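You operate a simulated robot arm through the tools that you are given. There is no shell and no other tool. Be economical: measure what you need, move in short steps, check, and stop when the job is done.

You are at the controls of a simulated two-armed robot. One attempt, no reset.

JOB
Hold the orange tub on the top of the side table steady with one hand and put the black weight from the left end of the cream overlocker's table in it with the other.

The check looks at the end state, three seconds after you hand in, the way a careful person would. Anything else that was tipped, shoved, dropped, spilled or broken makes it a failure.

ROBOT AND FRAMES
Two 7-joint arms with two-finger parallel grippers on one trunk, on a base that drives. Base frame: it is fixed to the floor where the robot stands at the start and does not move with it; the origin is under the middle of the robot, x ahead of it, y to its left, z up; the surface under the hand at the start is at about z = 80. Readings come in cm, rad, newtons and seconds.
The left shoulder is at the start at [11, 16.9, 151.1], the right one opposite. With the tool pointing down near the work surface each hand reaches from about 32 to 70 cm from the robot's upright axis, wherever it stands, measured 20 degrees to its own side. Places, roughly: orange tub [-25, -200, 75]. Payload 1.57 kg a hand.
The TCP of each hand is the grasp point between the finger pads, 3 cm short of the fingertips. In the tool frame z runs along the fingers and y along their closing line. Largest opening 8 cm; finger width 1.7, thickness 1.2; the body of the gripper, 4 by 8.2 cm, starts 8 cm behind the TCP.
Orientation is told as [roll, pitch, yaw] about the base's x, y, z axes, in that order, counted from this pose: with the fingers straight down and closing along the base's y, the tool's x points along the base's -x, its y along +y and its z along -z.

CONTROLS
- The arms move only by the tool send_rows. It takes "left_deltas", "right_deltas" or both (then of equal length, played together; a hand with none holds still); each is a list of rows, each a list of 7 numbers: the shift along the tool's x, y, z in units of 250 mm (1.0 is 250 mm), then the turn, a rotation vector about the tool's x, y, z in units of 180 degrees (1.0 is 180 degrees), then the finger opening in m, from 0 to 0.08. In form: [[dx, dy, dz, ax, ay, az, claw], ...]. A call has 1 to 12 rows; each row is the pose to reach, as a shift and turn from the pose commanded when the call began, along the tool's axes at that moment. A call with a number of a shift or a turn outside -1 to 1 is refused whole. Each row takes 0.2 s and may step no farther than 5 cm and 0.15 rad from the row before; otherwise, or with a gripper value out of range, the whole call is refused. Where a pose cannot be reached the arm comes as near as it can. A force on the tool above 40 N (or 10 N above the force at the start of the call, whichever is more), or a blocked arm, ends the call early, and 0.2 s more pass. Each finger travels about 7.2 cm/s and halts on what it meets, pressing with about 33 N; the grip force reading is that of the motor and also rises with nothing between the fingers. The clock runs only during rows and for 0.2 s after the last one: add rows that repeat a pose to give the fingers time. It gives the time, the measured TCP pose, the force on the tool (base axes), the opening and the grip force at its end, in the units of the frame above (readings bear some noise), with the torque about the TCP (base axes, N m) and any sound that the robot's microphone picked up.
- Cameras (640 x 400 px; columns grow to the right, rows downward): "scene" is now at [14.69, 0.96, 170.5]; the picture's right is [0.08, -1.00, 0.00], its down [-0.79, -0.06, -0.61] and it looks along [0.61, 0.05, -0.79] (base axes); focal length 275 px, centre (320, 200). "left" rides on the left gripper at [7.2, 0.7, -12.2] in its tool frame; the picture's right is [-0.09, 1.00, 0.00], its down [-0.84, -0.08, -0.54] and it looks along [-0.54, -0.05, 0.84] (tool axes); focal length 238 px, centre (320, 200). "right" rides on the right gripper at [7.2, -0.7, -12.2] in its tool frame; the picture's right is [0.09, 1.00, 0.00], its down [-0.84, 0.08, -0.54] and it looks along [-0.54, 0.05, 0.84] (tool axes); focal length 238 px, centre (320, 200). There is no depth. A picture from a camera that has moved, and an enlarged one, comes with that camera's place and axes in the base frame and with its lens. The place of the scene camera against the robot may be out by one fixed shift of up to 2.5 cm in any direction.
- camera(camera): a new picture of that camera. The clock stands still meanwhile.
- raise_lower(by): slides the trunk up (or, below 0, down) by that many cm; the arms and the scene camera ride with it, the base frame stays. It gives what a move gives, with no picture.
- base_move(legs): drives the robot by 1 to 6 legs, each [ahead, left, turn to the left] in cm, cm and rad, along the robot's own axes; the way and the turn of a leg run together, so that a leg with both is an arc; at most 150 cm and 3.142 rad a leg. The arms and the cameras ride along, it lands a little off, and it stops where it bumps. It gives what a move gives.
- aim_head(pan, tilt): turns the head with the scene camera to pan (to the left, within 1.501 rad either way) and tilt (down, from -0.506 to 1.204), counted from straight ahead of the robot. It gives what a move gives.
- close_up(camera, box): a new picture of the part [left, top, right, bottom] of that camera's present view, enlarged. The clock stands still meanwhile.
- job_done(): hands the job in; it is judged then, once.

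Go step by step. Nothing tells you exact positions but the pictures and the camera data: compare them with the known pose of the tool, close in by small moves and look again before you grip or let go. The budget is 120 turns and 88 pictures, counting those below and the enlarged ones. Unless the task says otherwise, let go and move clear before handing in, and close with one line.

The tools are called after ">>>" as a command line: name --argument value ..., lists and objects as JSON in quotes. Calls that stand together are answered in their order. send_rows: Moves the arms, as the interface text tells. Its arguments: {"type":"object","properties":{"left_deltas":{"type":"array"},"right_deltas":{"type":"array"}},"required":[]} The other tools are called the same way: raise_lower (by) slides the trunk up or down; base_move (legs) drives the base; aim_head (pan, tilt) turns the head that bears the scene camera; camera (camera) takes a picture; close_up (camera, box) takes an enlarged picture of a part of a camera's view; job_done () hands the job in.

At the start:

```text
clock: 0.0
left_tcp_pos: [64.4, 30.2, 107.71]
left_tcp_rot: [0.001, 0.002, 0.0]
left_force: [0.8, -0.6, 0.6]
left_moment: [-0.03, -0.01, 0.0]
left_width: 8.01
left_finger_force: 0.1
right_tcp_pos: [69.1, -23.54, 113.89]
right_tcp_rot: [0.0, -0.002, 0.0]
right_force: [0.6, -0.1, 0.6]
right_moment: [-0.03, -0.04, 0.04]
right_width: 7.99
right_finger_force: 0.0
trunk travel left (down, up): [-82.5, 6.5]
robot x, y, heading: [-0.01, -0.08, 0.006]
head pan, tilt: [0.077, 0.909]
```

scene: 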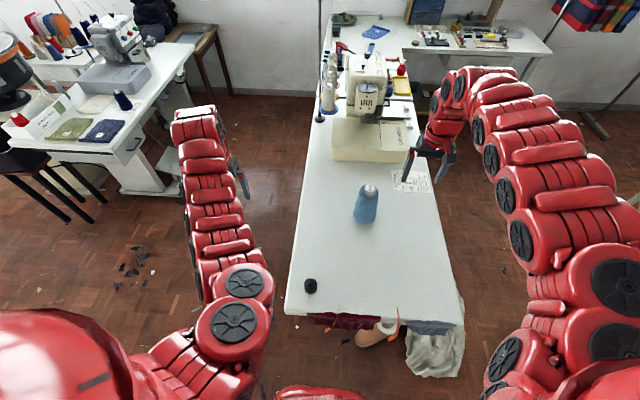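
right: 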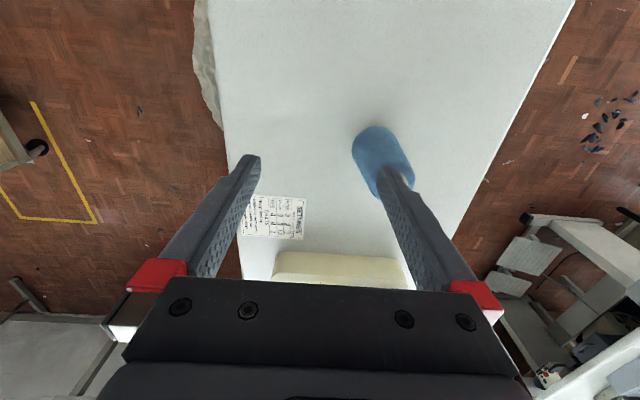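
left: 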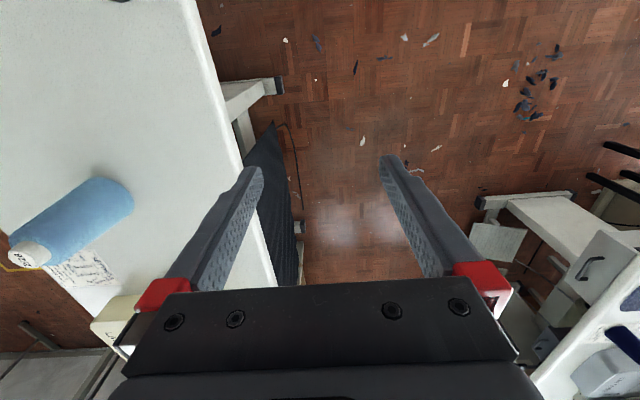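

I see a white table ahead with a cream-coloured machine, and a small black object near its near-left corner at roughly [47, 7, 81]. I'll enlarge these to identify them.

>>> close_up --camera "scene" --box '[270, 240, 390, 315]'

>>> close_up --camera "scene" --box '[290, 0, 530, 150]'

>>> close_up --camera "scene" --box '[0, 0, 240, 150]'

>>> aim_head --pan -1.5 --tilt 0.5

>>> camera --camera "scene"

```text
5.33 times, centred on (330, 278) of scene
camera zoom: at [14.69, 0.96, 170.5], right [0.08, -1.0, 0.0], down [-0.79, -0.06, -0.61], along [0.61, 0.05, -0.79], focal length 1467 px, centre (267, -213)
```

zoom: 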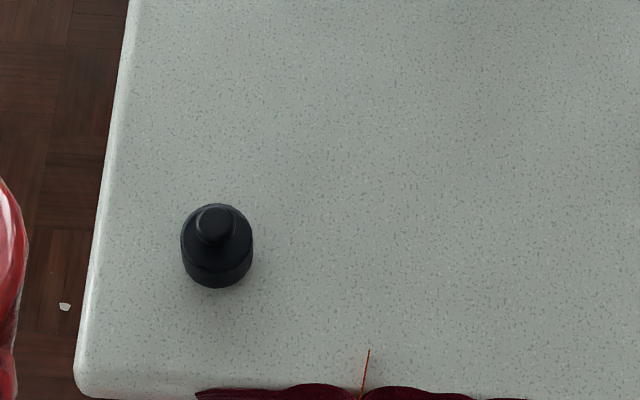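

```text
2.67 times, centred on (410, 75) of scene
camera zoom: at [14.69, 0.96, 170.5], right [0.08, -1.0, 0.0], down [-0.79, -0.06, -0.61], along [0.61, 0.05, -0.79], focal length 734 px, centre (80, 533)
```

zoom: 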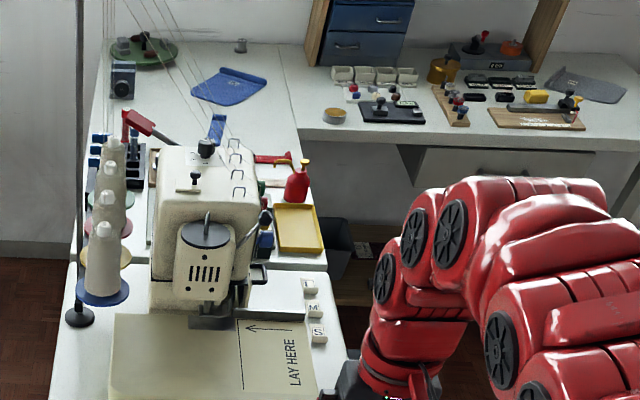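

```text
2.67 times, centred on (120, 75) of scene
camera zoom: at [14.69, 0.96, 170.5], right [0.08, -1.0, 0.0], down [-0.79, -0.06, -0.61], along [0.61, 0.05, -0.79], focal length 734 px, centre (853, 533)
```

zoom: 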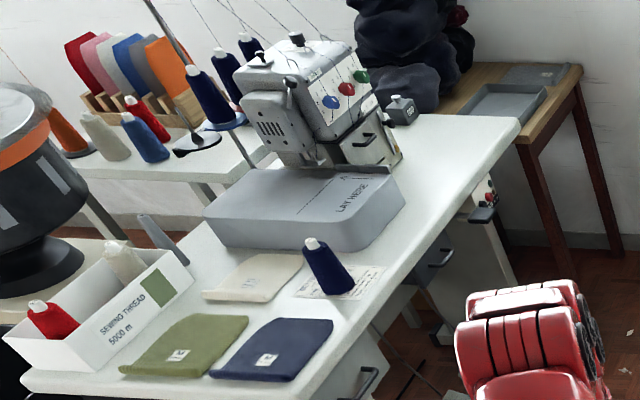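

```text
clock: 1.6
left_tcp_pos: [64.45, 30.19, 107.82]
left_tcp_rot: [0.0, -0.001, 0.0]
left_force: [0.0, 0.0, -0.7]
left_moment: [-0.02, -0.01, 0.01]
left_width: 8.0
left_finger_force: 0.1
right_tcp_pos: [69.1, -23.57, 113.89]
right_tcp_rot: [-0.001, 0.0, 0.0]
right_force: [0.2, 0.2, 0.8]
right_moment: [0.0, -0.01, -0.01]
right_width: 8.01
right_finger_force: 0.1
trunk travel left (down, up): [-82.5, 6.5]
robot x, y, heading: [-0.29, -0.21, 0.001]
head pan, tilt: [-1.499, 0.499]
```

```text
81 pictures are left
camera scene: at [7.87, -8.69, 173.95], right [-1.0, -0.07, 0.0], down [-0.03, 0.48, -0.88], along [0.06, -0.88, -0.48], focal length 275 px, centre (320, 200)
```

scene: 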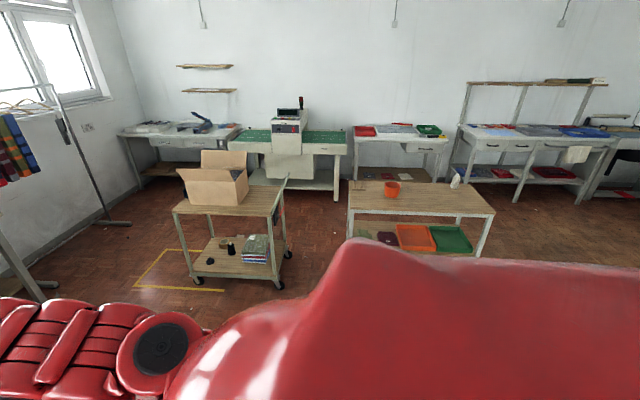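

The black knobbed weight is at about [46.7, 6.9]. The orange tub stands on the wooden side table to the right. I'll bring the left hand over the weight at a safe height and look.

>>> send_rows --left_deltas '[[0.1, -0.133, 0, 0, 0, 0, 0.08], [0.2, -0.266, 0, 0, 0, 0, 0.08], [0.3, -0.4, 0, 0, 0, 0, 0.08], [0.4, -0.53, 0, 0, 0, 0, 0.08], [0.5, -0.66, 0, 0, 0, 0, 0.08], [0.6, -0.8, 0.0, 0, 0, 0, 0.08], [0.7, -0.93, 0.05, 0, 0, 0, 0.08]]'

>>> camera --camera "left"

```text
clock: 3.2
left_tcp_pos: [47.8, 5.12, 102.52]
left_tcp_rot: [-0.058, 0.031, 0.067]
left_force: [-6.7, -4.5, 3.4]
left_moment: [0.54, -0.76, -0.04]
left_width: 8.01
left_finger_force: 0.0
left hand out of reach, approached as far as the arm can: row 1, 2, 3, 4, 5, 6, 7
right_tcp_pos: [69.07, -23.39, 114.09]
right_tcp_rot: [-0.004, -0.001, 0.001]
right_force: [1.5, 0.7, 0.3]
right_moment: [-0.05, 0.05, 0.0]
right_width: 8.01
right_finger_force: 0.0
trunk travel left (down, up): [-82.5, 6.5]
robot x, y, heading: [0.02, 0.34, 0.004]
head pan, tilt: [-1.499, 0.499]
```

```text
80 pictures are left
camera left: at [40.97, 6.06, 114.85], right [0.02, 1.0, -0.06], down [0.85, 0.01, 0.52], along [0.52, -0.06, -0.85], focal length 238 px, centre (320, 200)
```

left: 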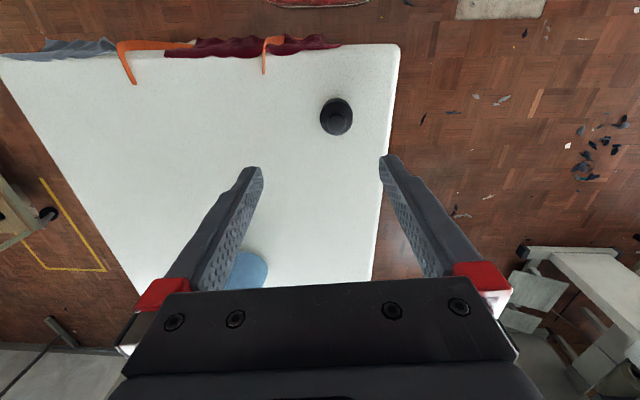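

The weight is near [48, 6.3]; the left arm is strained here since the spot is too far inboard. I'll shift the base 12 cm to the right so the weight lies about 20° to the left side.

>>> base_move --legs '[[-2, -12, 0]]'

```text
clock: 4.5
left_tcp_pos: [45.43, -7.85, 102.96]
left_tcp_rot: [-0.039, -0.015, -0.004]
left_force: [-0.2, -0.2, 1.2]
left_moment: [0.02, 0.01, -0.02]
left_width: 8.01
left_finger_force: 0.0
right_tcp_pos: [67.11, -35.27, 113.93]
right_tcp_rot: [0.0, 0.0, -0.002]
right_force: [0.5, 0.0, -0.5]
right_moment: [0.02, 0.01, -0.02]
right_width: 8.01
right_finger_force: 0.2
trunk travel left (down, up): [-82.5, 6.5]
robot x, y, heading: [-2.05, -11.67, 0.002]
head pan, tilt: [-1.499, 0.499]
```

Now I move the left hand toward the weight, still high.

>>> send_rows --left_deltas '[[-0.03, 0.14, 0, 0, 0, 0, 0.08], [-0.06, 0.28, 0, 0, 0, 0, 0.08], [-0.1, 0.42, 0, 0, 0, 0, 0.08], [-0.1, 0.52, 0.04, 0, 0, 0, 0.08], [-0.1, 0.52, 0.04, 0, 0, 0, 0.08]]'

>>> camera --camera "left"

```text
clock: 5.7
left_tcp_pos: [47.99, 4.96, 101.59]
left_tcp_rot: [-0.038, -0.016, -0.005]
left_force: [0.2, -0.6, 0.4]
left_moment: [-0.01, 0.0, -0.02]
left_width: 8.01
left_finger_force: 0.0
right_tcp_pos: [67.15, -35.43, 113.93]
right_tcp_rot: [0.002, -0.001, -0.002]
right_force: [-0.6, 0.1, 0.2]
right_moment: [0.0, 0.01, 0.01]
right_width: 7.97
right_finger_force: 0.1
trunk travel left (down, up): [-82.5, 6.5]
robot x, y, heading: [-2.03, -12.13, 0.001]
head pan, tilt: [-1.499, 0.499]
```

```text
79 pictures are left
camera left: at [40.7, 6.16, 113.66], right [0.1, 0.99, -0.04], down [0.83, -0.06, 0.56], along [0.55, -0.09, -0.83], focal length 238 px, centre (320, 200)
```

left: 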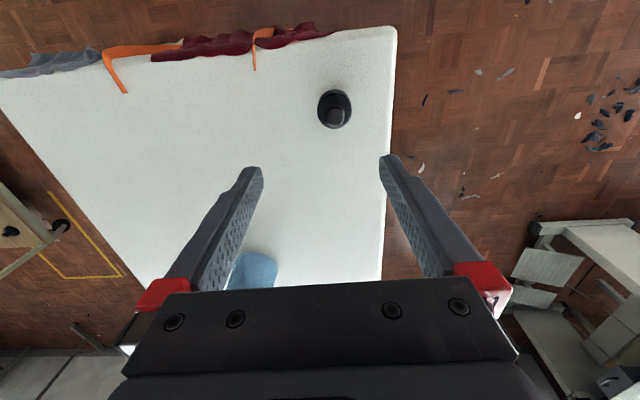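

The weight is centred at about [47.7, 6.0]. I'll straighten the hand and come down to about 90 over it, then look.

>>> send_rows --left_deltas '[[0.02, 0.06, 0.1, -0.012, 0.005, 0, 0.08], [0.02, 0.06, 0.25, -0.012, 0.005, 0, 0.08], [0.02, 0.06, 0.38, -0.012, 0.005, 0, 0.08], [0.02, 0.06, 0.44, -0.012, 0.005, 0, 0.08], [0.02, 0.06, 0.44, -0.012, 0.005, 0, 0.08]]'

>>> camera --camera "left"

```text
clock: 6.9
left_tcp_pos: [47.54, 6.02, 90.25]
left_tcp_rot: [-0.001, 0.001, -0.006]
left_force: [-0.3, -0.9, -1.1]
left_moment: [-0.02, 0.0, 0.02]
left_width: 8.01
left_finger_force: 0.0
right_tcp_pos: [67.14, -35.28, 114.01]
right_tcp_rot: [0.001, 0.0, 0.0]
right_force: [-0.6, -0.4, 0.6]
right_moment: [-0.02, 0.01, 0.01]
right_width: 8.0
right_finger_force: 0.1
trunk travel left (down, up): [-82.5, 6.5]
robot x, y, heading: [-2.14, -11.99, 0.001]
head pan, tilt: [-1.499, 0.499]
```

```text
78 pictures are left
camera left: at [40.47, 6.75, 102.56], right [0.1, 1.0, 0.0], down [0.84, -0.08, 0.54], along [0.54, -0.05, -0.84], focal length 238 px, centre (320, 200)
```

left: 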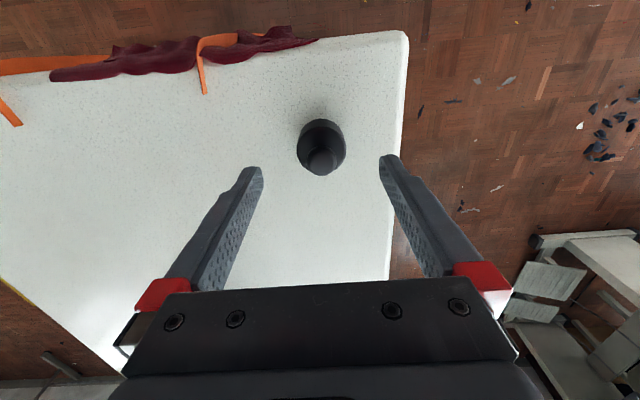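

The hand is centred over the weight (about 6 cm tall). I'll lower to z≈84 around its body and check.

>>> send_rows --left_deltas '[[-0.006, 0.004, 0.1, 0, 0, 0, 0.08], [-0.006, 0.004, 0.18, 0, 0, 0, 0.08], [-0.006, 0.004, 0.25, 0, 0, 0, 0.08], [-0.006, 0.004, 0.25, 0, 0, 0, 0.08]]'

>>> camera --camera "left"

```text
clock: 7.9
left_tcp_pos: [47.66, 6.11, 84.14]
left_tcp_rot: [-0.001, 0.0, -0.005]
left_force: [0.0, 0.3, -0.7]
left_moment: [0.01, 0.01, 0.06]
left_width: 7.97
left_finger_force: 0.1
right_tcp_pos: [67.2, -35.4, 113.85]
right_tcp_rot: [0.0, 0.0, -0.002]
right_force: [-0.5, 0.5, -0.3]
right_moment: [0.02, 0.0, -0.02]
right_width: 8.02
right_finger_force: 0.1
trunk travel left (down, up): [-82.5, 6.5]
robot x, y, heading: [-1.83, -11.65, -0.0]
head pan, tilt: [-1.499, 0.499]
```

```text
77 pictures are left
camera left: at [40.61, 6.85, 96.48], right [0.1, 1.0, 0.0], down [0.84, -0.08, 0.54], along [0.54, -0.05, -0.84], focal length 238 px, centre (320, 200)
```

left: 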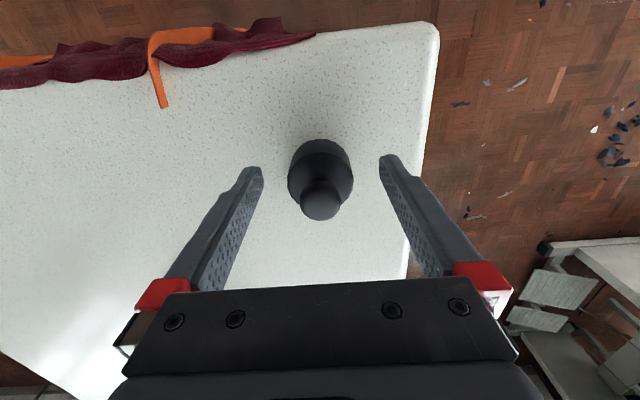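

The weight sits between the fingers. Closing now, then lifting.

>>> send_rows --left_deltas '[[0, 0, 0, 0, 0, 0, 0.02], [0, 0, 0, 0, 0, 0, 0.02], [0, 0, 0, 0, 0, 0, 0.02], [0, 0, 0, 0, 0, 0, 0.02]]'

>>> send_rows --left_deltas '[[0, 0, -0.05, 0, 0, 0, 0.02], [0, 0, -0.15, 0, 0, 0, 0.02], [0, 0, -0.3, 0, 0, 0, 0.02], [0, 0, -0.45, 0, 0, 0, 0.02], [0, 0, -0.6, 0, 0, 0, 0.02], [0, 0, -0.6, 0, 0, 0, 0.02]]'

>>> camera --camera "left"

```text
clock: 8.9
left_tcp_pos: [47.64, 6.13, 84.16]
left_tcp_rot: [0.0, 0.002, -0.005]
left_force: [-0.3, -1.0, 0.2]
left_moment: [0.03, 0.03, 0.03]
left_width: 4.25
left_finger_force: 33.0
right_tcp_pos: [67.21, -35.46, 113.9]
right_tcp_rot: [-0.001, 0.001, -0.003]
right_force: [-0.2, -1.1, -0.8]
right_moment: [0.0, -0.04, -0.03]
right_width: 7.99
right_finger_force: 0.1
trunk travel left (down, up): [-82.5, 6.5]
robot x, y, heading: [-1.71, -11.5, -0.005]
head pan, tilt: [-1.499, 0.499]
```

```text
clock: 10.3
left_tcp_pos: [47.72, 6.25, 99.12]
left_tcp_rot: [-0.002, 0.002, -0.004]
left_force: [0.3, 0.9, -3.2]
left_moment: [0.04, 0.05, -0.03]
left_width: 4.23
left_finger_force: 33.4
right_tcp_pos: [67.18, -35.3, 113.91]
right_tcp_rot: [0.001, 0.002, -0.002]
right_force: [0.5, -0.8, -0.1]
right_moment: [-0.05, 0.0, 0.0]
right_width: 8.0
right_finger_force: 0.1
trunk travel left (down, up): [-82.5, 6.5]
robot x, y, heading: [-1.82, -11.66, -0.003]
head pan, tilt: [-1.499, 0.499]
```

```text
76 pictures are left
camera left: at [40.74, 6.97, 111.38], right [0.1, 1.0, 0.0], down [0.84, -0.08, 0.54], along [0.54, -0.05, -0.84], focal length 238 px, centre (320, 200)
```

left: 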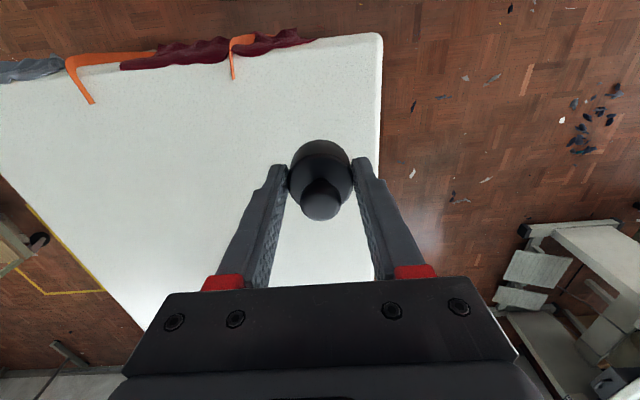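

The weight is held (about 0.3 kg). I'll strafe right away from the table, turn right to face the side table, and stop short of it to look.

>>> base_move --legs '[[0, -60, 0], [0, 0, -1.571]]'

>>> aim_head --pan 0 --tilt 0.6

>>> camera --camera "scene"

```text
clock: 17.6
left_tcp_pos: [14.58, -122.78, 99.05]
left_tcp_rot: [-0.001, 0.002, -1.6]
left_force: [-0.1, 0.3, -3.8]
left_moment: [0.0, -0.02, -0.02]
left_width: 4.27
left_finger_force: 32.9
right_tcp_pos: [-27.45, -141.13, 114.03]
right_tcp_rot: [-0.001, 0.001, -1.597]
right_force: [0.5, 0.3, 0.5]
right_moment: [-0.02, -0.03, -0.01]
right_width: 7.99
right_finger_force: 0.0
trunk travel left (down, up): [-82.5, 6.5]
robot x, y, heading: [-2.34, -72.7, -1.598]
head pan, tilt: [-1.499, 0.499]
```

```text
clock: 19.2
left_tcp_pos: [14.65, -122.76, 99.07]
left_tcp_rot: [-0.002, 0.002, -1.601]
left_force: [0.0, -0.4, -3.3]
left_moment: [0.01, -0.01, 0.03]
left_width: 4.23
left_finger_force: 33.3
right_tcp_pos: [-27.51, -141.08, 113.9]
right_tcp_rot: [0.0, 0.003, -1.597]
right_force: [-0.5, 0.0, 0.1]
right_moment: [0.04, 0.02, 0.01]
right_width: 8.03
right_finger_force: 0.0
trunk travel left (down, up): [-82.5, 6.5]
robot x, y, heading: [-2.23, -72.48, -1.596]
head pan, tilt: [0.0, 0.6]
```

```text
75 pictures are left
camera scene: at [-3.41, -89.07, 173.04], right [-1.0, 0.03, 0.0], down [0.01, 0.57, -0.82], along [-0.02, -0.82, -0.57], focal length 275 px, centre (320, 200)
```

scene: 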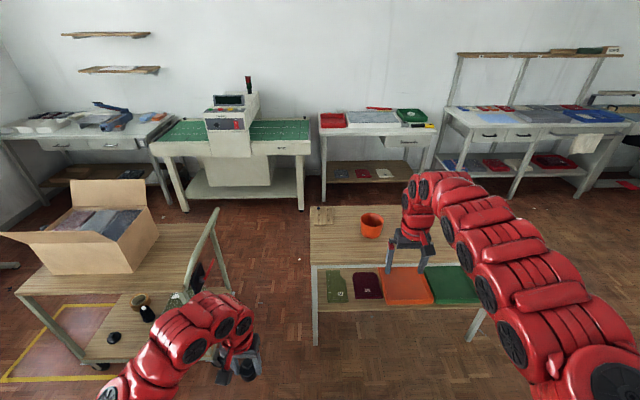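

The tub is near [-34, -203]; the table's front edge is about y=-181. I'll line up in front of it and stop a bit short.

>>> base_move --legs '[[0, -33, 0.026], [55, 0, 0]]'

>>> aim_head --pan 0 --tilt 0.85

>>> camera --camera "scene"

>>> camera --camera "left"

>>> camera --camera "right"

```text
clock: 24.2
left_tcp_pos: [-18.28, -177.11, 99.07]
left_tcp_rot: [-0.002, 0.002, -1.578]
left_force: [-0.9, -0.5, -3.0]
left_moment: [-0.04, 0.01, 0.0]
left_width: 4.24
left_finger_force: 33.1
right_tcp_pos: [-59.86, -196.54, 113.92]
right_tcp_rot: [0.0, -0.001, -1.575]
right_force: [-0.5, -0.2, -0.1]
right_moment: [-0.02, 0.02, -0.03]
right_width: 7.99
right_finger_force: 0.1
trunk travel left (down, up): [-82.5, 6.5]
robot x, y, heading: [-35.99, -127.32, -1.576]
head pan, tilt: [0.0, 0.6]
```

```text
clock: 24.9
left_tcp_pos: [-18.22, -177.08, 98.97]
left_tcp_rot: [-0.001, 0.003, -1.578]
left_force: [0.8, -0.4, -3.8]
left_moment: [0.02, -0.03, 0.02]
left_width: 4.26
left_finger_force: 33.2
right_tcp_pos: [-59.77, -196.46, 113.92]
right_tcp_rot: [-0.001, 0.001, -1.573]
right_force: [0.3, -0.4, 0.6]
right_moment: [0.0, 0.02, 0.02]
right_width: 8.01
right_finger_force: 0.0
trunk travel left (down, up): [-82.5, 6.5]
robot x, y, heading: [-36.2, -127.16, -1.576]
head pan, tilt: [0.0, 0.85]
```

```text
74 pictures are left
camera scene: at [-36.93, -142.87, 170.95], right [-1.0, 0.0, 0.0], down [0.0, 0.75, -0.66], along [0.0, -0.66, -0.75], focal length 275 px, centre (320, 200)
```

scene: 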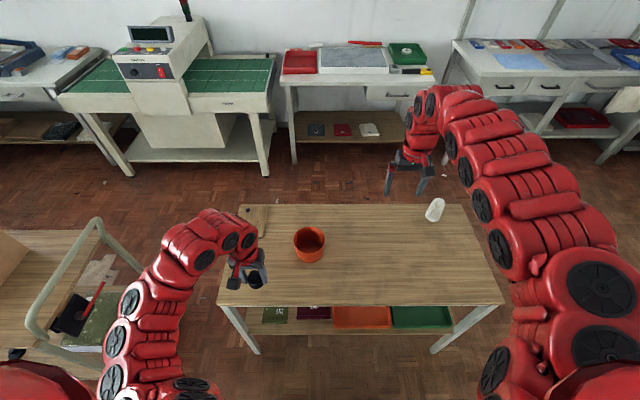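

```text
73 pictures are left
camera left: at [-17.36, -169.97, 111.35], right [0.99, -0.1, 0.0], down [-0.08, -0.84, 0.54], along [-0.06, -0.54, -0.84], focal length 238 px, centre (320, 200)
```

left: 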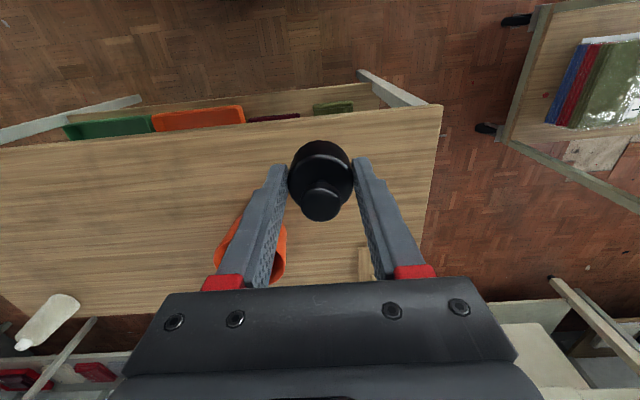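

```text
72 pictures are left
camera right: at [-60.46, -189.24, 126.03], right [1.0, 0.09, 0.0], down [0.07, -0.84, 0.54], along [0.05, -0.54, -0.84], focal length 238 px, centre (320, 200)
```

right: 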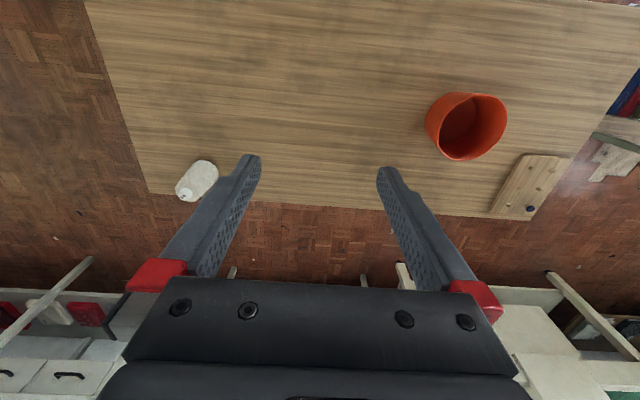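

Triangulating: tub rim centre ≈ [-33.3, -198], rim z≈86, diameter ≈12, table top ≈79. I'll drive 12 cm closer, keeping the same gap to the table as I had at the start.

>>> base_move --legs '[[11.5, 0, 0]]'

>>> send_rows --right_deltas '[[0.05, 0.15, 0.05, 0, 0, 0, 0.06], [0.1, 0.3, 0.1, 0, 0, 0, 0.06], [0.2, 0.4, 0.2, 0, 0, 0, 0.06], [0.3, 0.5, 0.3, 0, 0, 0, 0.06], [0.4, 0.6, 0.35, 0, 0, 0, 0.06], [0.4, 0.6, 0.35, 0, 0, 0, 0.06]]'

>>> camera --camera "right"

>>> camera --camera "scene"

```text
clock: 26.2
left_tcp_pos: [-18.18, -188.36, 99.07]
left_tcp_rot: [-0.002, 0.002, -1.579]
left_force: [0.1, -0.9, -2.5]
left_moment: [0.04, 0.02, -0.02]
left_width: 4.24
left_finger_force: 32.7
right_tcp_pos: [-59.81, -207.82, 113.92]
right_tcp_rot: [0.001, 0.0, -1.575]
right_force: [0.1, -0.1, -0.4]
right_moment: [0.0, 0.04, -0.02]
right_width: 8.01
right_finger_force: 0.1
trunk travel left (down, up): [-82.5, 6.5]
robot x, y, heading: [-35.67, -138.93, -1.574]
head pan, tilt: [0.0, 0.85]
```

```text
clock: 27.6
left_tcp_pos: [-18.31, -188.54, 99.09]
left_tcp_rot: [-0.001, 0.003, -1.578]
left_force: [0.4, -1.6, -3.1]
left_moment: [-0.01, 0.01, 0.01]
left_width: 4.24
left_finger_force: 32.6
right_tcp_pos: [-43.87, -201.48, 104.25]
right_tcp_rot: [0.0, 0.002, -1.574]
right_force: [0.2, -0.5, -1.5]
right_moment: [-0.01, 0.0, -0.02]
right_width: 6.0
right_finger_force: 0.1
right hand out of reach, approached as far as the arm can: row 4, 5, 6
trunk travel left (down, up): [-82.5, 6.5]
robot x, y, heading: [-35.93, -138.91, -1.571]
head pan, tilt: [0.0, 0.85]
```

```text
71 pictures are left
camera right: at [-44.71, -194.23, 116.43], right [1.0, 0.09, 0.0], down [0.07, -0.84, 0.54], along [0.05, -0.54, -0.84], focal length 238 px, centre (320, 200)
```

right: 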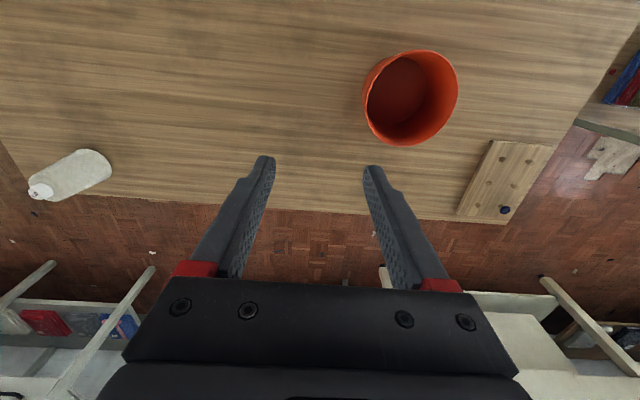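

```text
70 pictures are left
camera scene: at [-37.08, -154.19, 170.95], right [-1.0, 0.0, 0.0], down [0.0, 0.75, -0.66], along [0.0, -0.66, -0.75], focal length 275 px, centre (320, 200)
```

scene: 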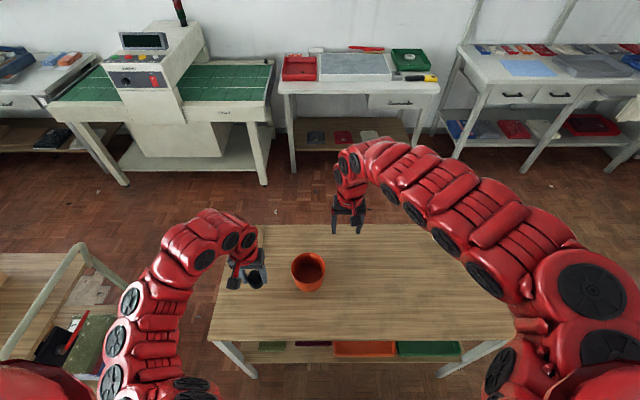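

The rim is consistent at [-33.2, -198.2, 86]. The right arm is limited when reaching inboard, so I'll lean the right hand outward ~25° (which also suits the rim and clears room for the left hand) and come to a pose above the right rim.

>>> send_rows --right_deltas '[[0.03, 0.0, 0.05, -0.045, 0, 0, 0.05], [0.07, 0.02, 0.15, -0.09, 0, 0, 0.05], [0.1, 0.04, 0.25, -0.139, 0, 0, 0.05], [0.13, 0.06, 0.35, -0.139, 0, 0, 0.05], [0.13, 0.06, 0.41, -0.139, 0, 0, 0.05], [0.13, 0.06, 0.41, -0.139, 0, 0, 0.05]]'

>>> camera --camera "right"

```text
refused: row 3 steps farther than a row can; nothing moved
```

```text
69 pictures are left
camera right: at [-44.71, -194.23, 116.43], right [1.0, 0.09, 0.0], down [0.07, -0.84, 0.54], along [0.05, -0.54, -0.84], focal length 238 px, centre (320, 200)
```

right: 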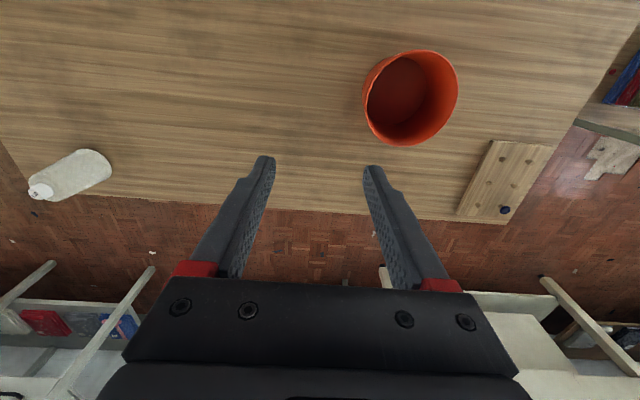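

Row 3 turned slightly too far; I'll use smaller turn steps.

>>> send_rows --right_deltas '[[0.03, 0.0, 0.05, -0.04, 0, 0, 0.05], [0.07, 0.02, 0.15, -0.08, 0, 0, 0.05], [0.1, 0.04, 0.25, -0.11, 0, 0, 0.05], [0.13, 0.06, 0.35, -0.139, 0, 0, 0.05], [0.13, 0.06, 0.41, -0.139, 0, 0, 0.05], [0.13, 0.06, 0.41, -0.139, 0, 0, 0.05]]'

>>> camera --camera "right"

```text
clock: 29.0
left_tcp_pos: [-18.32, -188.46, 99.07]
left_tcp_rot: [-0.001, 0.001, -1.578]
left_force: [-1.0, -0.4, -3.6]
left_moment: [0.01, 0.02, 0.02]
left_width: 4.28
left_finger_force: 32.9
right_tcp_pos: [-42.54, -198.41, 93.94]
right_tcp_rot: [0.438, -0.001, -1.576]
right_force: [-0.3, -0.4, 0.0]
right_moment: [0.05, 0.01, 0.02]
right_width: 4.99
right_finger_force: 0.0
right hand out of reach, approached as far as the arm can: row 1, 2
trunk travel left (down, up): [-82.5, 6.5]
robot x, y, heading: [-35.99, -138.88, -1.576]
head pan, tilt: [0.0, 0.85]
```

```text
68 pictures are left
camera right: at [-48.32, -191.1, 104.63], right [0.9, 0.09, 0.42], down [-0.16, -0.84, 0.52], along [0.4, -0.54, -0.74], focal length 238 px, centre (320, 200)
```

right: 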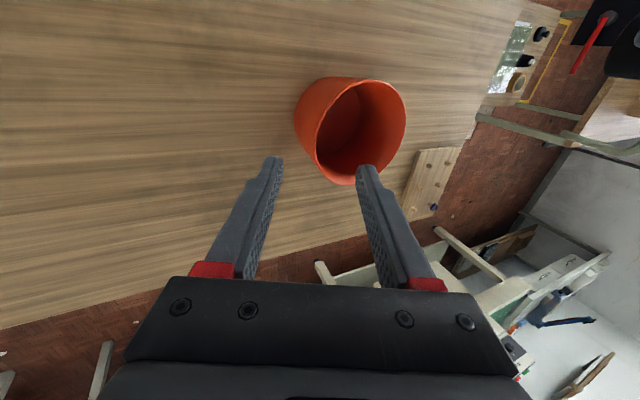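

Now in reach and aimed at the right rim. I'll advance most of the way along the fingers and check before straddling the wall.

>>> send_rows --right_deltas '[[0, 0, 0.1, 0, 0, 0, 0.05], [0, 0, 0.2, 0, 0, 0, 0.05], [0, 0, 0.2, 0, 0, 0, 0.05]]'

>>> camera --camera "right"

>>> close_up --camera "scene" --box '[200, 180, 440, 330]'

```text
clock: 29.8
left_tcp_pos: [-18.25, -188.47, 99.13]
left_tcp_rot: [-0.002, 0.002, -1.577]
left_force: [1.1, 0.6, -3.9]
left_moment: [0.01, 0.0, 0.01]
left_width: 4.25
left_finger_force: 32.7
right_tcp_pos: [-40.39, -198.37, 89.35]
right_tcp_rot: [0.436, 0.0, -1.573]
right_force: [0.8, -0.7, -0.2]
right_moment: [0.0, -0.04, 0.02]
right_width: 5.0
right_finger_force: 0.0
trunk travel left (down, up): [-82.5, 6.5]
robot x, y, heading: [-35.97, -138.27, -1.577]
head pan, tilt: [0.0, 0.85]
```

```text
67 pictures are left
camera right: at [-46.17, -190.97, 100.07], right [0.9, 0.09, 0.42], down [-0.16, -0.84, 0.52], along [0.4, -0.54, -0.74], focal length 238 px, centre (320, 200)
```

right: 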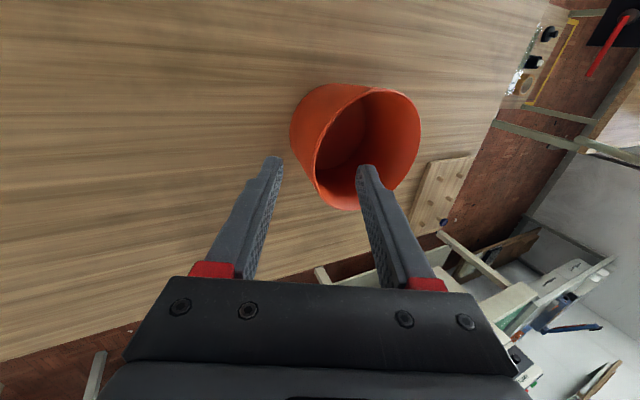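

```text
2.67 times, centred on (320, 255) of scene
camera zoom: at [-37.0, -154.18, 170.96], right [-1.0, 0.0, 0.0], down [0.0, 0.75, -0.66], along [0.0, -0.66, -0.75], focal length 734 px, centre (320, 53)
```

zoom: 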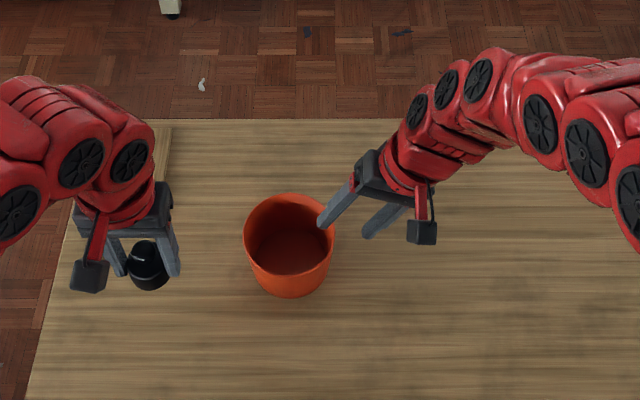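

The fingers straddle the right wall. I'll advance 4.5 cm and close gently.

>>> send_rows --right_deltas '[[0, 0, 0.06, 0, 0, 0, 0.05], [0, 0, 0.12, 0, 0, 0, 0.05], [0, 0, 0.18, 0, 0, 0, 0.05], [0, 0, 0.18, 0, 0, 0, 0.05]]'

>>> camera --camera "right"

>>> close_up --camera "scene" --box '[260, 220, 380, 295]'

```text
clock: 30.8
left_tcp_pos: [-18.29, -188.51, 98.97]
left_tcp_rot: [-0.001, 0.002, -1.578]
left_force: [-0.4, 0.0, -3.7]
left_moment: [0.04, 0.0, 0.0]
left_width: 4.24
left_finger_force: 32.8
right_tcp_pos: [-38.65, -198.23, 85.39]
right_tcp_rot: [0.437, 0.002, -1.574]
right_force: [-0.4, 0.5, -0.8]
right_moment: [-0.05, -0.01, 0.04]
right_width: 5.0
right_finger_force: 0.0
trunk travel left (down, up): [-82.5, 6.5]
robot x, y, heading: [-36.21, -138.89, -1.575]
head pan, tilt: [0.0, 0.85]
```

```text
65 pictures are left
camera right: at [-44.34, -191.05, 96.05], right [0.9, 0.09, 0.42], down [-0.16, -0.84, 0.52], along [0.4, -0.54, -0.74], focal length 238 px, centre (320, 200)
```

right: 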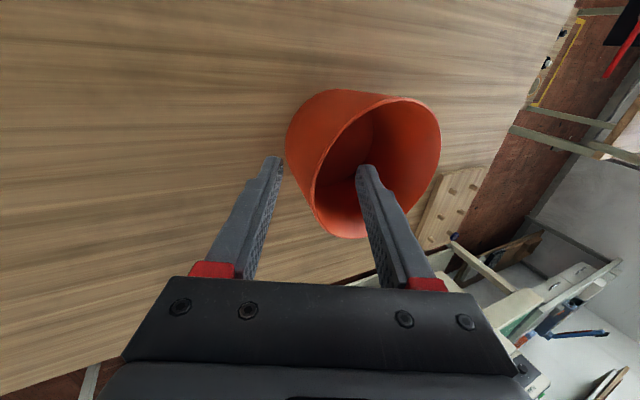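

```text
5.33 times, centred on (320, 258) of scene
camera zoom: at [-36.99, -154.21, 170.95], right [-1.0, 0.0, 0.0], down [0.0, 0.75, -0.66], along [0.0, -0.66, -0.75], focal length 1467 px, centre (320, -107)
```

zoom: 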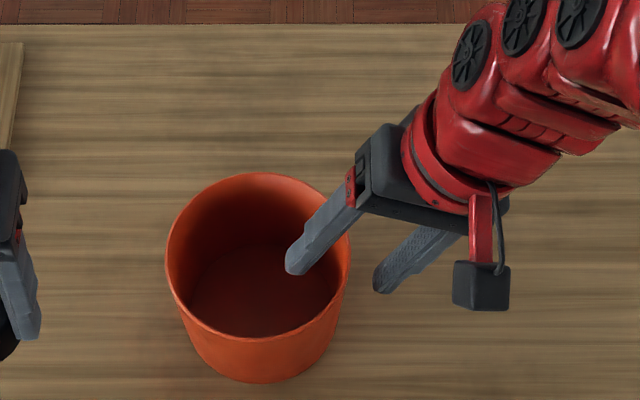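

The fingers straddle the wall well, but the lean is steeper than the wall, so I'll reduce it to ~12° so the pads meet the wall flatly.

>>> send_rows --right_deltas '[[0, 0, 0, 0.035, 0, 0, 0.05], [0, 0, 0, 0.07, 0, 0, 0.05], [0, 0, 0, 0.07, 0, 0, 0.05]]'

>>> camera --camera "right"

```text
clock: 31.6
left_tcp_pos: [-18.27, -188.49, 99.06]
left_tcp_rot: [0.0, 0.002, -1.577]
left_force: [-1.0, -0.6, -2.8]
left_moment: [0.05, 0.04, 0.01]
left_width: 4.26
left_finger_force: 33.5
right_tcp_pos: [-38.6, -198.35, 85.37]
right_tcp_rot: [0.215, -0.001, -1.574]
right_force: [0.1, -0.1, -0.3]
right_moment: [0.01, 0.01, -0.01]
right_width: 5.0
right_finger_force: 0.1
trunk travel left (down, up): [-82.5, 6.5]
robot x, y, heading: [-36.05, -138.7, -1.576]
head pan, tilt: [0.0, 0.85]
```

```text
63 pictures are left
camera right: at [-41.88, -191.08, 97.02], right [0.97, 0.09, 0.21], down [-0.04, -0.84, 0.55], along [0.23, -0.54, -0.81], focal length 238 px, centre (320, 200)
```

right: 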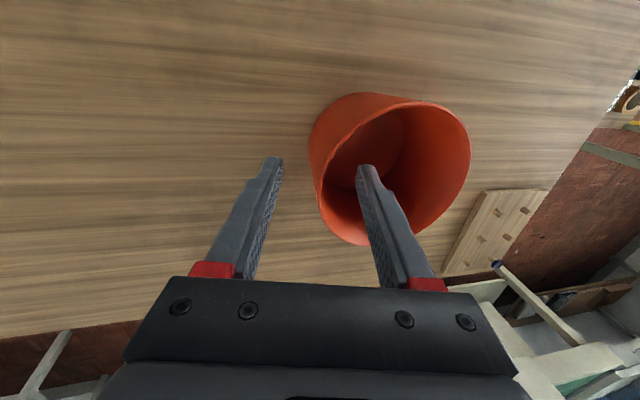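

The wall is centred between the pads. Closing on it.

>>> send_rows --right_deltas '[[0, 0, 0, 0, 0, 0, 0.04], [0, 0, 0, 0, 0, 0, 0.03], [0, 0, 0, 0, 0, 0, 0.02], [0, 0, 0, 0, 0, 0, 0.012], [0, 0, 0, 0, 0, 0, 0.006], [0, 0, 0, 0, 0, 0, 0.003], [0, 0, 0, 0, 0, 0, 0.003]]'

>>> camera --camera "right"

>>> close_up --camera "scene" --box '[260, 220, 380, 295]'

```text
clock: 33.2
left_tcp_pos: [-18.17, -188.59, 99.07]
left_tcp_rot: [-0.001, 0.004, -1.576]
left_force: [-0.1, -0.2, -3.8]
left_moment: [-0.02, 0.0, -0.02]
left_width: 4.26
left_finger_force: 32.5
right_tcp_pos: [-38.53, -198.2, 85.41]
right_tcp_rot: [0.217, 0.001, -1.574]
right_force: [-0.1, 0.5, -0.1]
right_moment: [-0.02, 0.01, -0.02]
right_width: 0.47
right_finger_force: 25.0
trunk travel left (down, up): [-82.5, 6.5]
robot x, y, heading: [-36.4, -138.5, -1.577]
head pan, tilt: [0.0, 0.85]
```

```text
62 pictures are left
camera right: at [-41.81, -191.06, 97.01], right [0.97, 0.09, 0.21], down [-0.04, -0.84, 0.55], along [0.23, -0.54, -0.81], focal length 238 px, centre (320, 200)
```

right: 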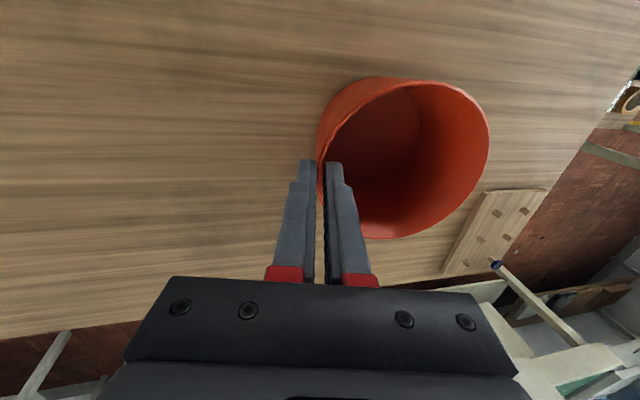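

```text
5.33 times, centred on (320, 258) of scene
camera zoom: at [-36.96, -154.24, 170.95], right [-1.0, 0.0, 0.0], down [0.0, 0.75, -0.66], along [0.0, -0.66, -0.75], focal length 1467 px, centre (320, -107)
```

zoom: 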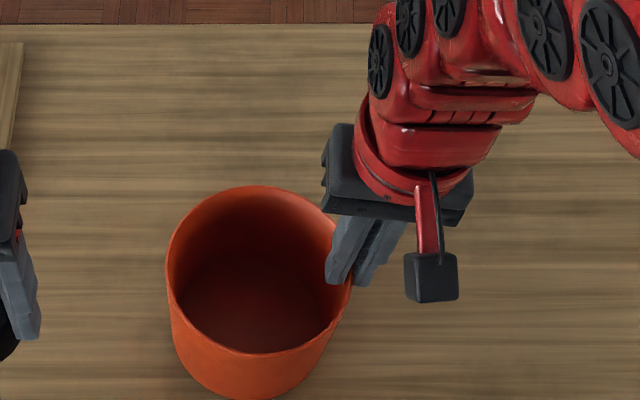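

The tub's wall is gripped; the tub shifted only ~0.8 cm, with centre now ≈[-33.3, -197]. I'll bring the left hand over, leaning outward ~15°, stopping partway.

>>> send_rows --left_deltas '[[-0.07, -0.1, 0, 0.03, 0, 0, 0.02], [-0.14, -0.2, 0, 0.06, 0, 0, 0.02], [-0.22, -0.3, 0, 0.083, 0, 0, 0.02], [-0.3, -0.4, 0, 0.083, 0, 0, 0.02], [-0.34, -0.48, 0, 0.083, 0, 0, 0.02], [-0.34, -0.48, 0, 0.083, 0, 0, 0.02]]'

>>> camera --camera "left"

>>> camera --camera "scene"

```text
clock: 34.6
left_tcp_pos: [-30.39, -196.95, 99.09]
left_tcp_rot: [-0.263, 0.005, -1.577]
left_force: [0.7, 0.6, -4.1]
left_moment: [0.03, -0.02, -0.01]
left_width: 4.23
left_finger_force: 32.7
right_tcp_pos: [-38.54, -198.33, 85.37]
right_tcp_rot: [0.215, 0.001, -1.573]
right_force: [0.7, -0.3, 0.2]
right_moment: [-0.01, 0.05, 0.01]
right_width: 0.47
right_finger_force: 25.3
trunk travel left (down, up): [-82.5, 6.5]
robot x, y, heading: [-36.2, -138.5, -1.577]
head pan, tilt: [0.0, 0.85]
```

```text
60 pictures are left
camera left: at [-26.36, -189.78, 110.74], right [0.96, -0.1, -0.26], down [0.06, -0.84, 0.54], along [-0.27, -0.54, -0.8], focal length 238 px, centre (320, 200)
```

left: 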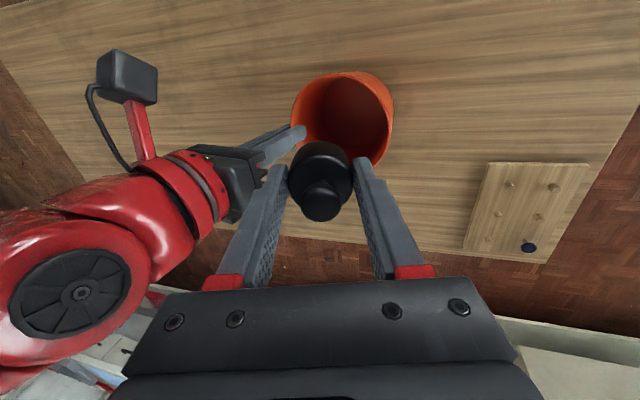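

```text
59 pictures are left
camera scene: at [-36.92, -154.23, 170.95], right [-1.0, 0.0, 0.0], down [0.0, 0.75, -0.66], along [0.0, -0.66, -0.75], focal length 275 px, centre (320, 200)
```

scene: 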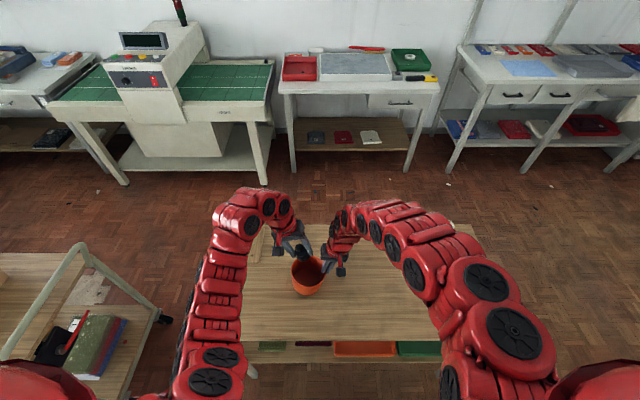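

The left hand reaches comfortably. I'll lower the weight to TCP z≈88 just inside the rim, keeping clear of the right finger, and look.

>>> send_rows --left_deltas '[[0.03, 0.02, 0.1, 0, 0, 0, 0.02], [0.03, 0.04, 0.22, 0, 0, 0, 0.02], [0.03, 0.06, 0.34, 0, 0, 0, 0.02], [0.03, 0.073, 0.44, 0, 0, 0, 0.02], [0.03, 0.073, 0.44, 0, 0, 0, 0.02]]'

>>> camera --camera "left"

>>> camera --camera "right"

>>> close_up --camera "scene" --box '[260, 220, 380, 295]'

```text
clock: 35.8
left_tcp_pos: [-31.46, -196.18, 87.95]
left_tcp_rot: [-0.263, 0.004, -1.578]
left_force: [0.4, 0.5, -4.5]
left_moment: [0.0, 0.0, 0.0]
left_width: 4.27
left_finger_force: 33.4
right_tcp_pos: [-38.52, -198.28, 85.26]
right_tcp_rot: [0.217, 0.003, -1.575]
right_force: [-0.4, -0.4, -0.2]
right_moment: [-0.04, 0.06, 0.02]
right_width: 0.49
right_finger_force: 25.3
trunk travel left (down, up): [-82.5, 6.5]
robot x, y, heading: [-36.34, -138.6, -1.579]
head pan, tilt: [0.0, 0.85]
```

```text
58 pictures are left
camera left: at [-27.54, -189.03, 99.61], right [0.96, -0.1, -0.26], down [0.06, -0.84, 0.54], along [-0.27, -0.54, -0.8], focal length 238 px, centre (320, 200)
```

left: 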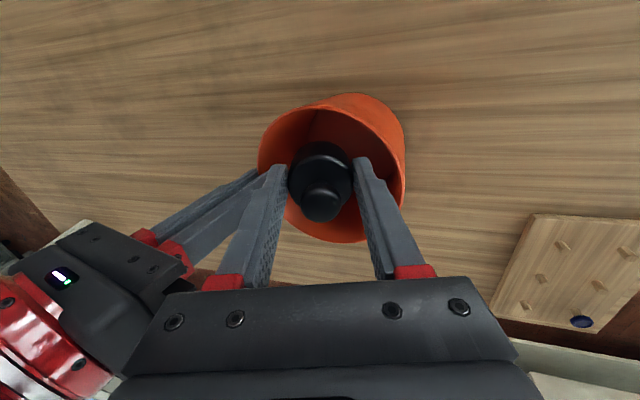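

```text
57 pictures are left
camera right: at [-41.81, -191.06, 97.01], right [0.97, 0.09, 0.21], down [-0.04, -0.84, 0.55], along [0.23, -0.54, -0.81], focal length 238 px, centre (320, 200)
```

right: 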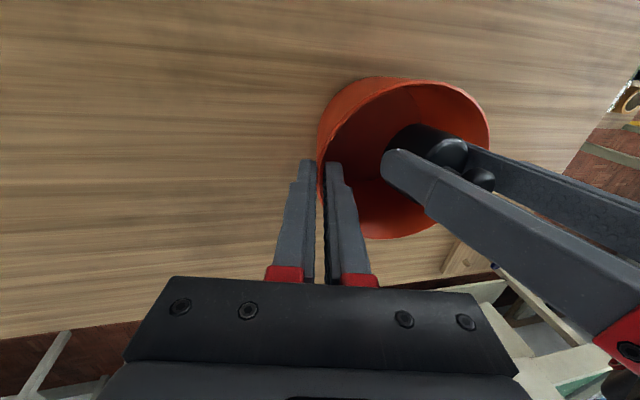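

```text
5.33 times, centred on (320, 258) of scene
camera zoom: at [-36.97, -154.24, 170.95], right [-1.0, 0.0, 0.0], down [0.0, 0.75, -0.66], along [0.0, -0.66, -0.75], focal length 1467 px, centre (320, -107)
```

zoom: 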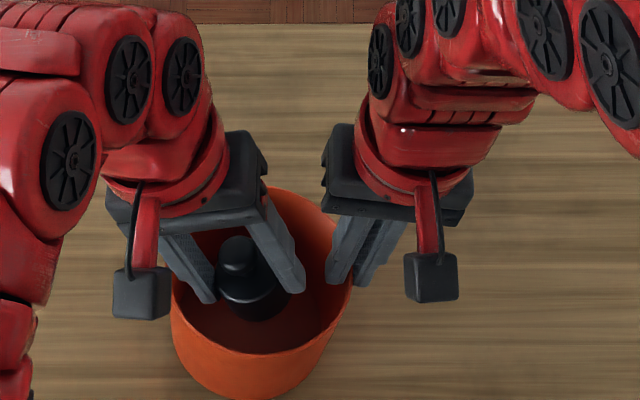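

The weight is inside the tub's mouth with clearance on all sides. Lowering 4 cm more.

>>> send_rows --left_deltas '[[0, 0.01, 0.04, 0, 0, 0, 0.02], [0, 0.021, 0.078, 0, 0, 0, 0.02], [0, 0.031, 0.116, 0, 0, 0, 0.02], [0, 0.042, 0.155, 0, 0, 0, 0.02], [0, 0.042, 0.155, 0, 0, 0, 0.02]]'

>>> camera --camera "left"

>>> close_up --camera "scene" --box '[260, 220, 380, 295]'

```text
clock: 37.0
left_tcp_pos: [-31.59, -196.18, 84.03]
left_tcp_rot: [-0.263, 0.0, -1.578]
left_force: [-1.0, -0.8, -3.2]
left_moment: [0.01, -0.05, -0.03]
left_width: 4.24
left_finger_force: 33.0
right_tcp_pos: [-38.74, -198.38, 85.36]
right_tcp_rot: [0.218, -0.003, -1.574]
right_force: [-1.8, -1.1, 10.0]
right_moment: [-0.19, 0.12, -0.04]
right_width: 0.52
right_finger_force: 25.2
trunk travel left (down, up): [-82.5, 6.5]
robot x, y, heading: [-35.95, -138.81, -1.573]
head pan, tilt: [0.0, 0.85]
```

```text
55 pictures are left
camera left: at [-27.57, -188.92, 95.72], right [0.96, -0.1, -0.26], down [0.06, -0.84, 0.54], along [-0.27, -0.54, -0.8], focal length 238 px, centre (320, 200)
```

left: 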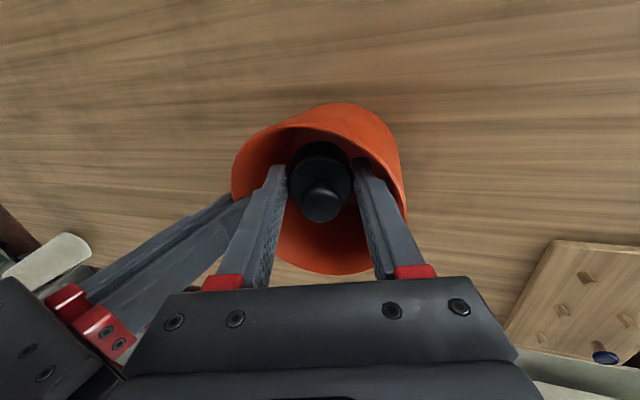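

```text
5.33 times, centred on (320, 258) of scene
camera zoom: at [-37.08, -154.12, 170.97], right [-1.0, 0.0, 0.0], down [0.0, 0.75, -0.66], along [0.0, -0.66, -0.75], focal length 1467 px, centre (320, -107)
```

zoom: 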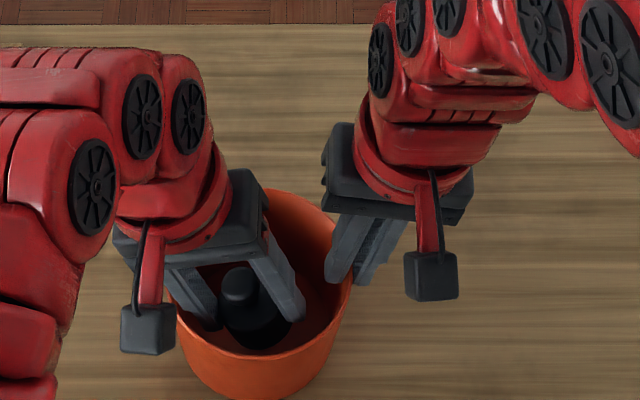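

The right hand now reads a 10 N upward force, while the left shows none. I'll hold still one moment and re-read.

>>> send_rows --left_deltas '[[0, 0, 0, 0, 0, 0, 0.02], [0, 0, 0, 0, 0, 0, 0.02]]'

>>> camera --camera "right"

```text
clock: 37.6
left_tcp_pos: [-31.46, -196.18, 84.08]
left_tcp_rot: [-0.259, 0.002, -1.578]
left_force: [-1.4, -0.4, -4.3]
left_moment: [0.02, -0.02, 0.05]
left_width: 4.26
left_finger_force: 32.8
right_tcp_pos: [-38.57, -198.17, 85.38]
right_tcp_rot: [0.216, -0.002, -1.574]
right_force: [-2.1, -1.7, 11.9]
right_moment: [-0.31, 0.25, -0.02]
right_width: 0.54
right_finger_force: 25.7
trunk travel left (down, up): [-82.5, 6.5]
robot x, y, heading: [-36.04, -139.02, -1.572]
head pan, tilt: [0.0, 0.85]
```

```text
53 pictures are left
camera right: at [-41.87, -191.02, 97.08], right [0.97, 0.09, 0.21], down [-0.04, -0.84, 0.55], along [0.23, -0.54, -0.81], focal length 238 px, centre (320, 200)
```

right: 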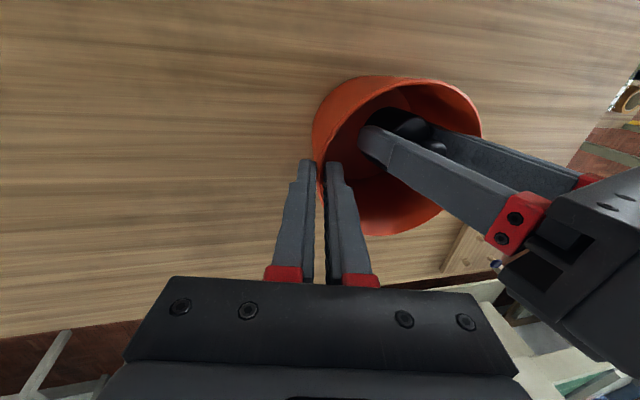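

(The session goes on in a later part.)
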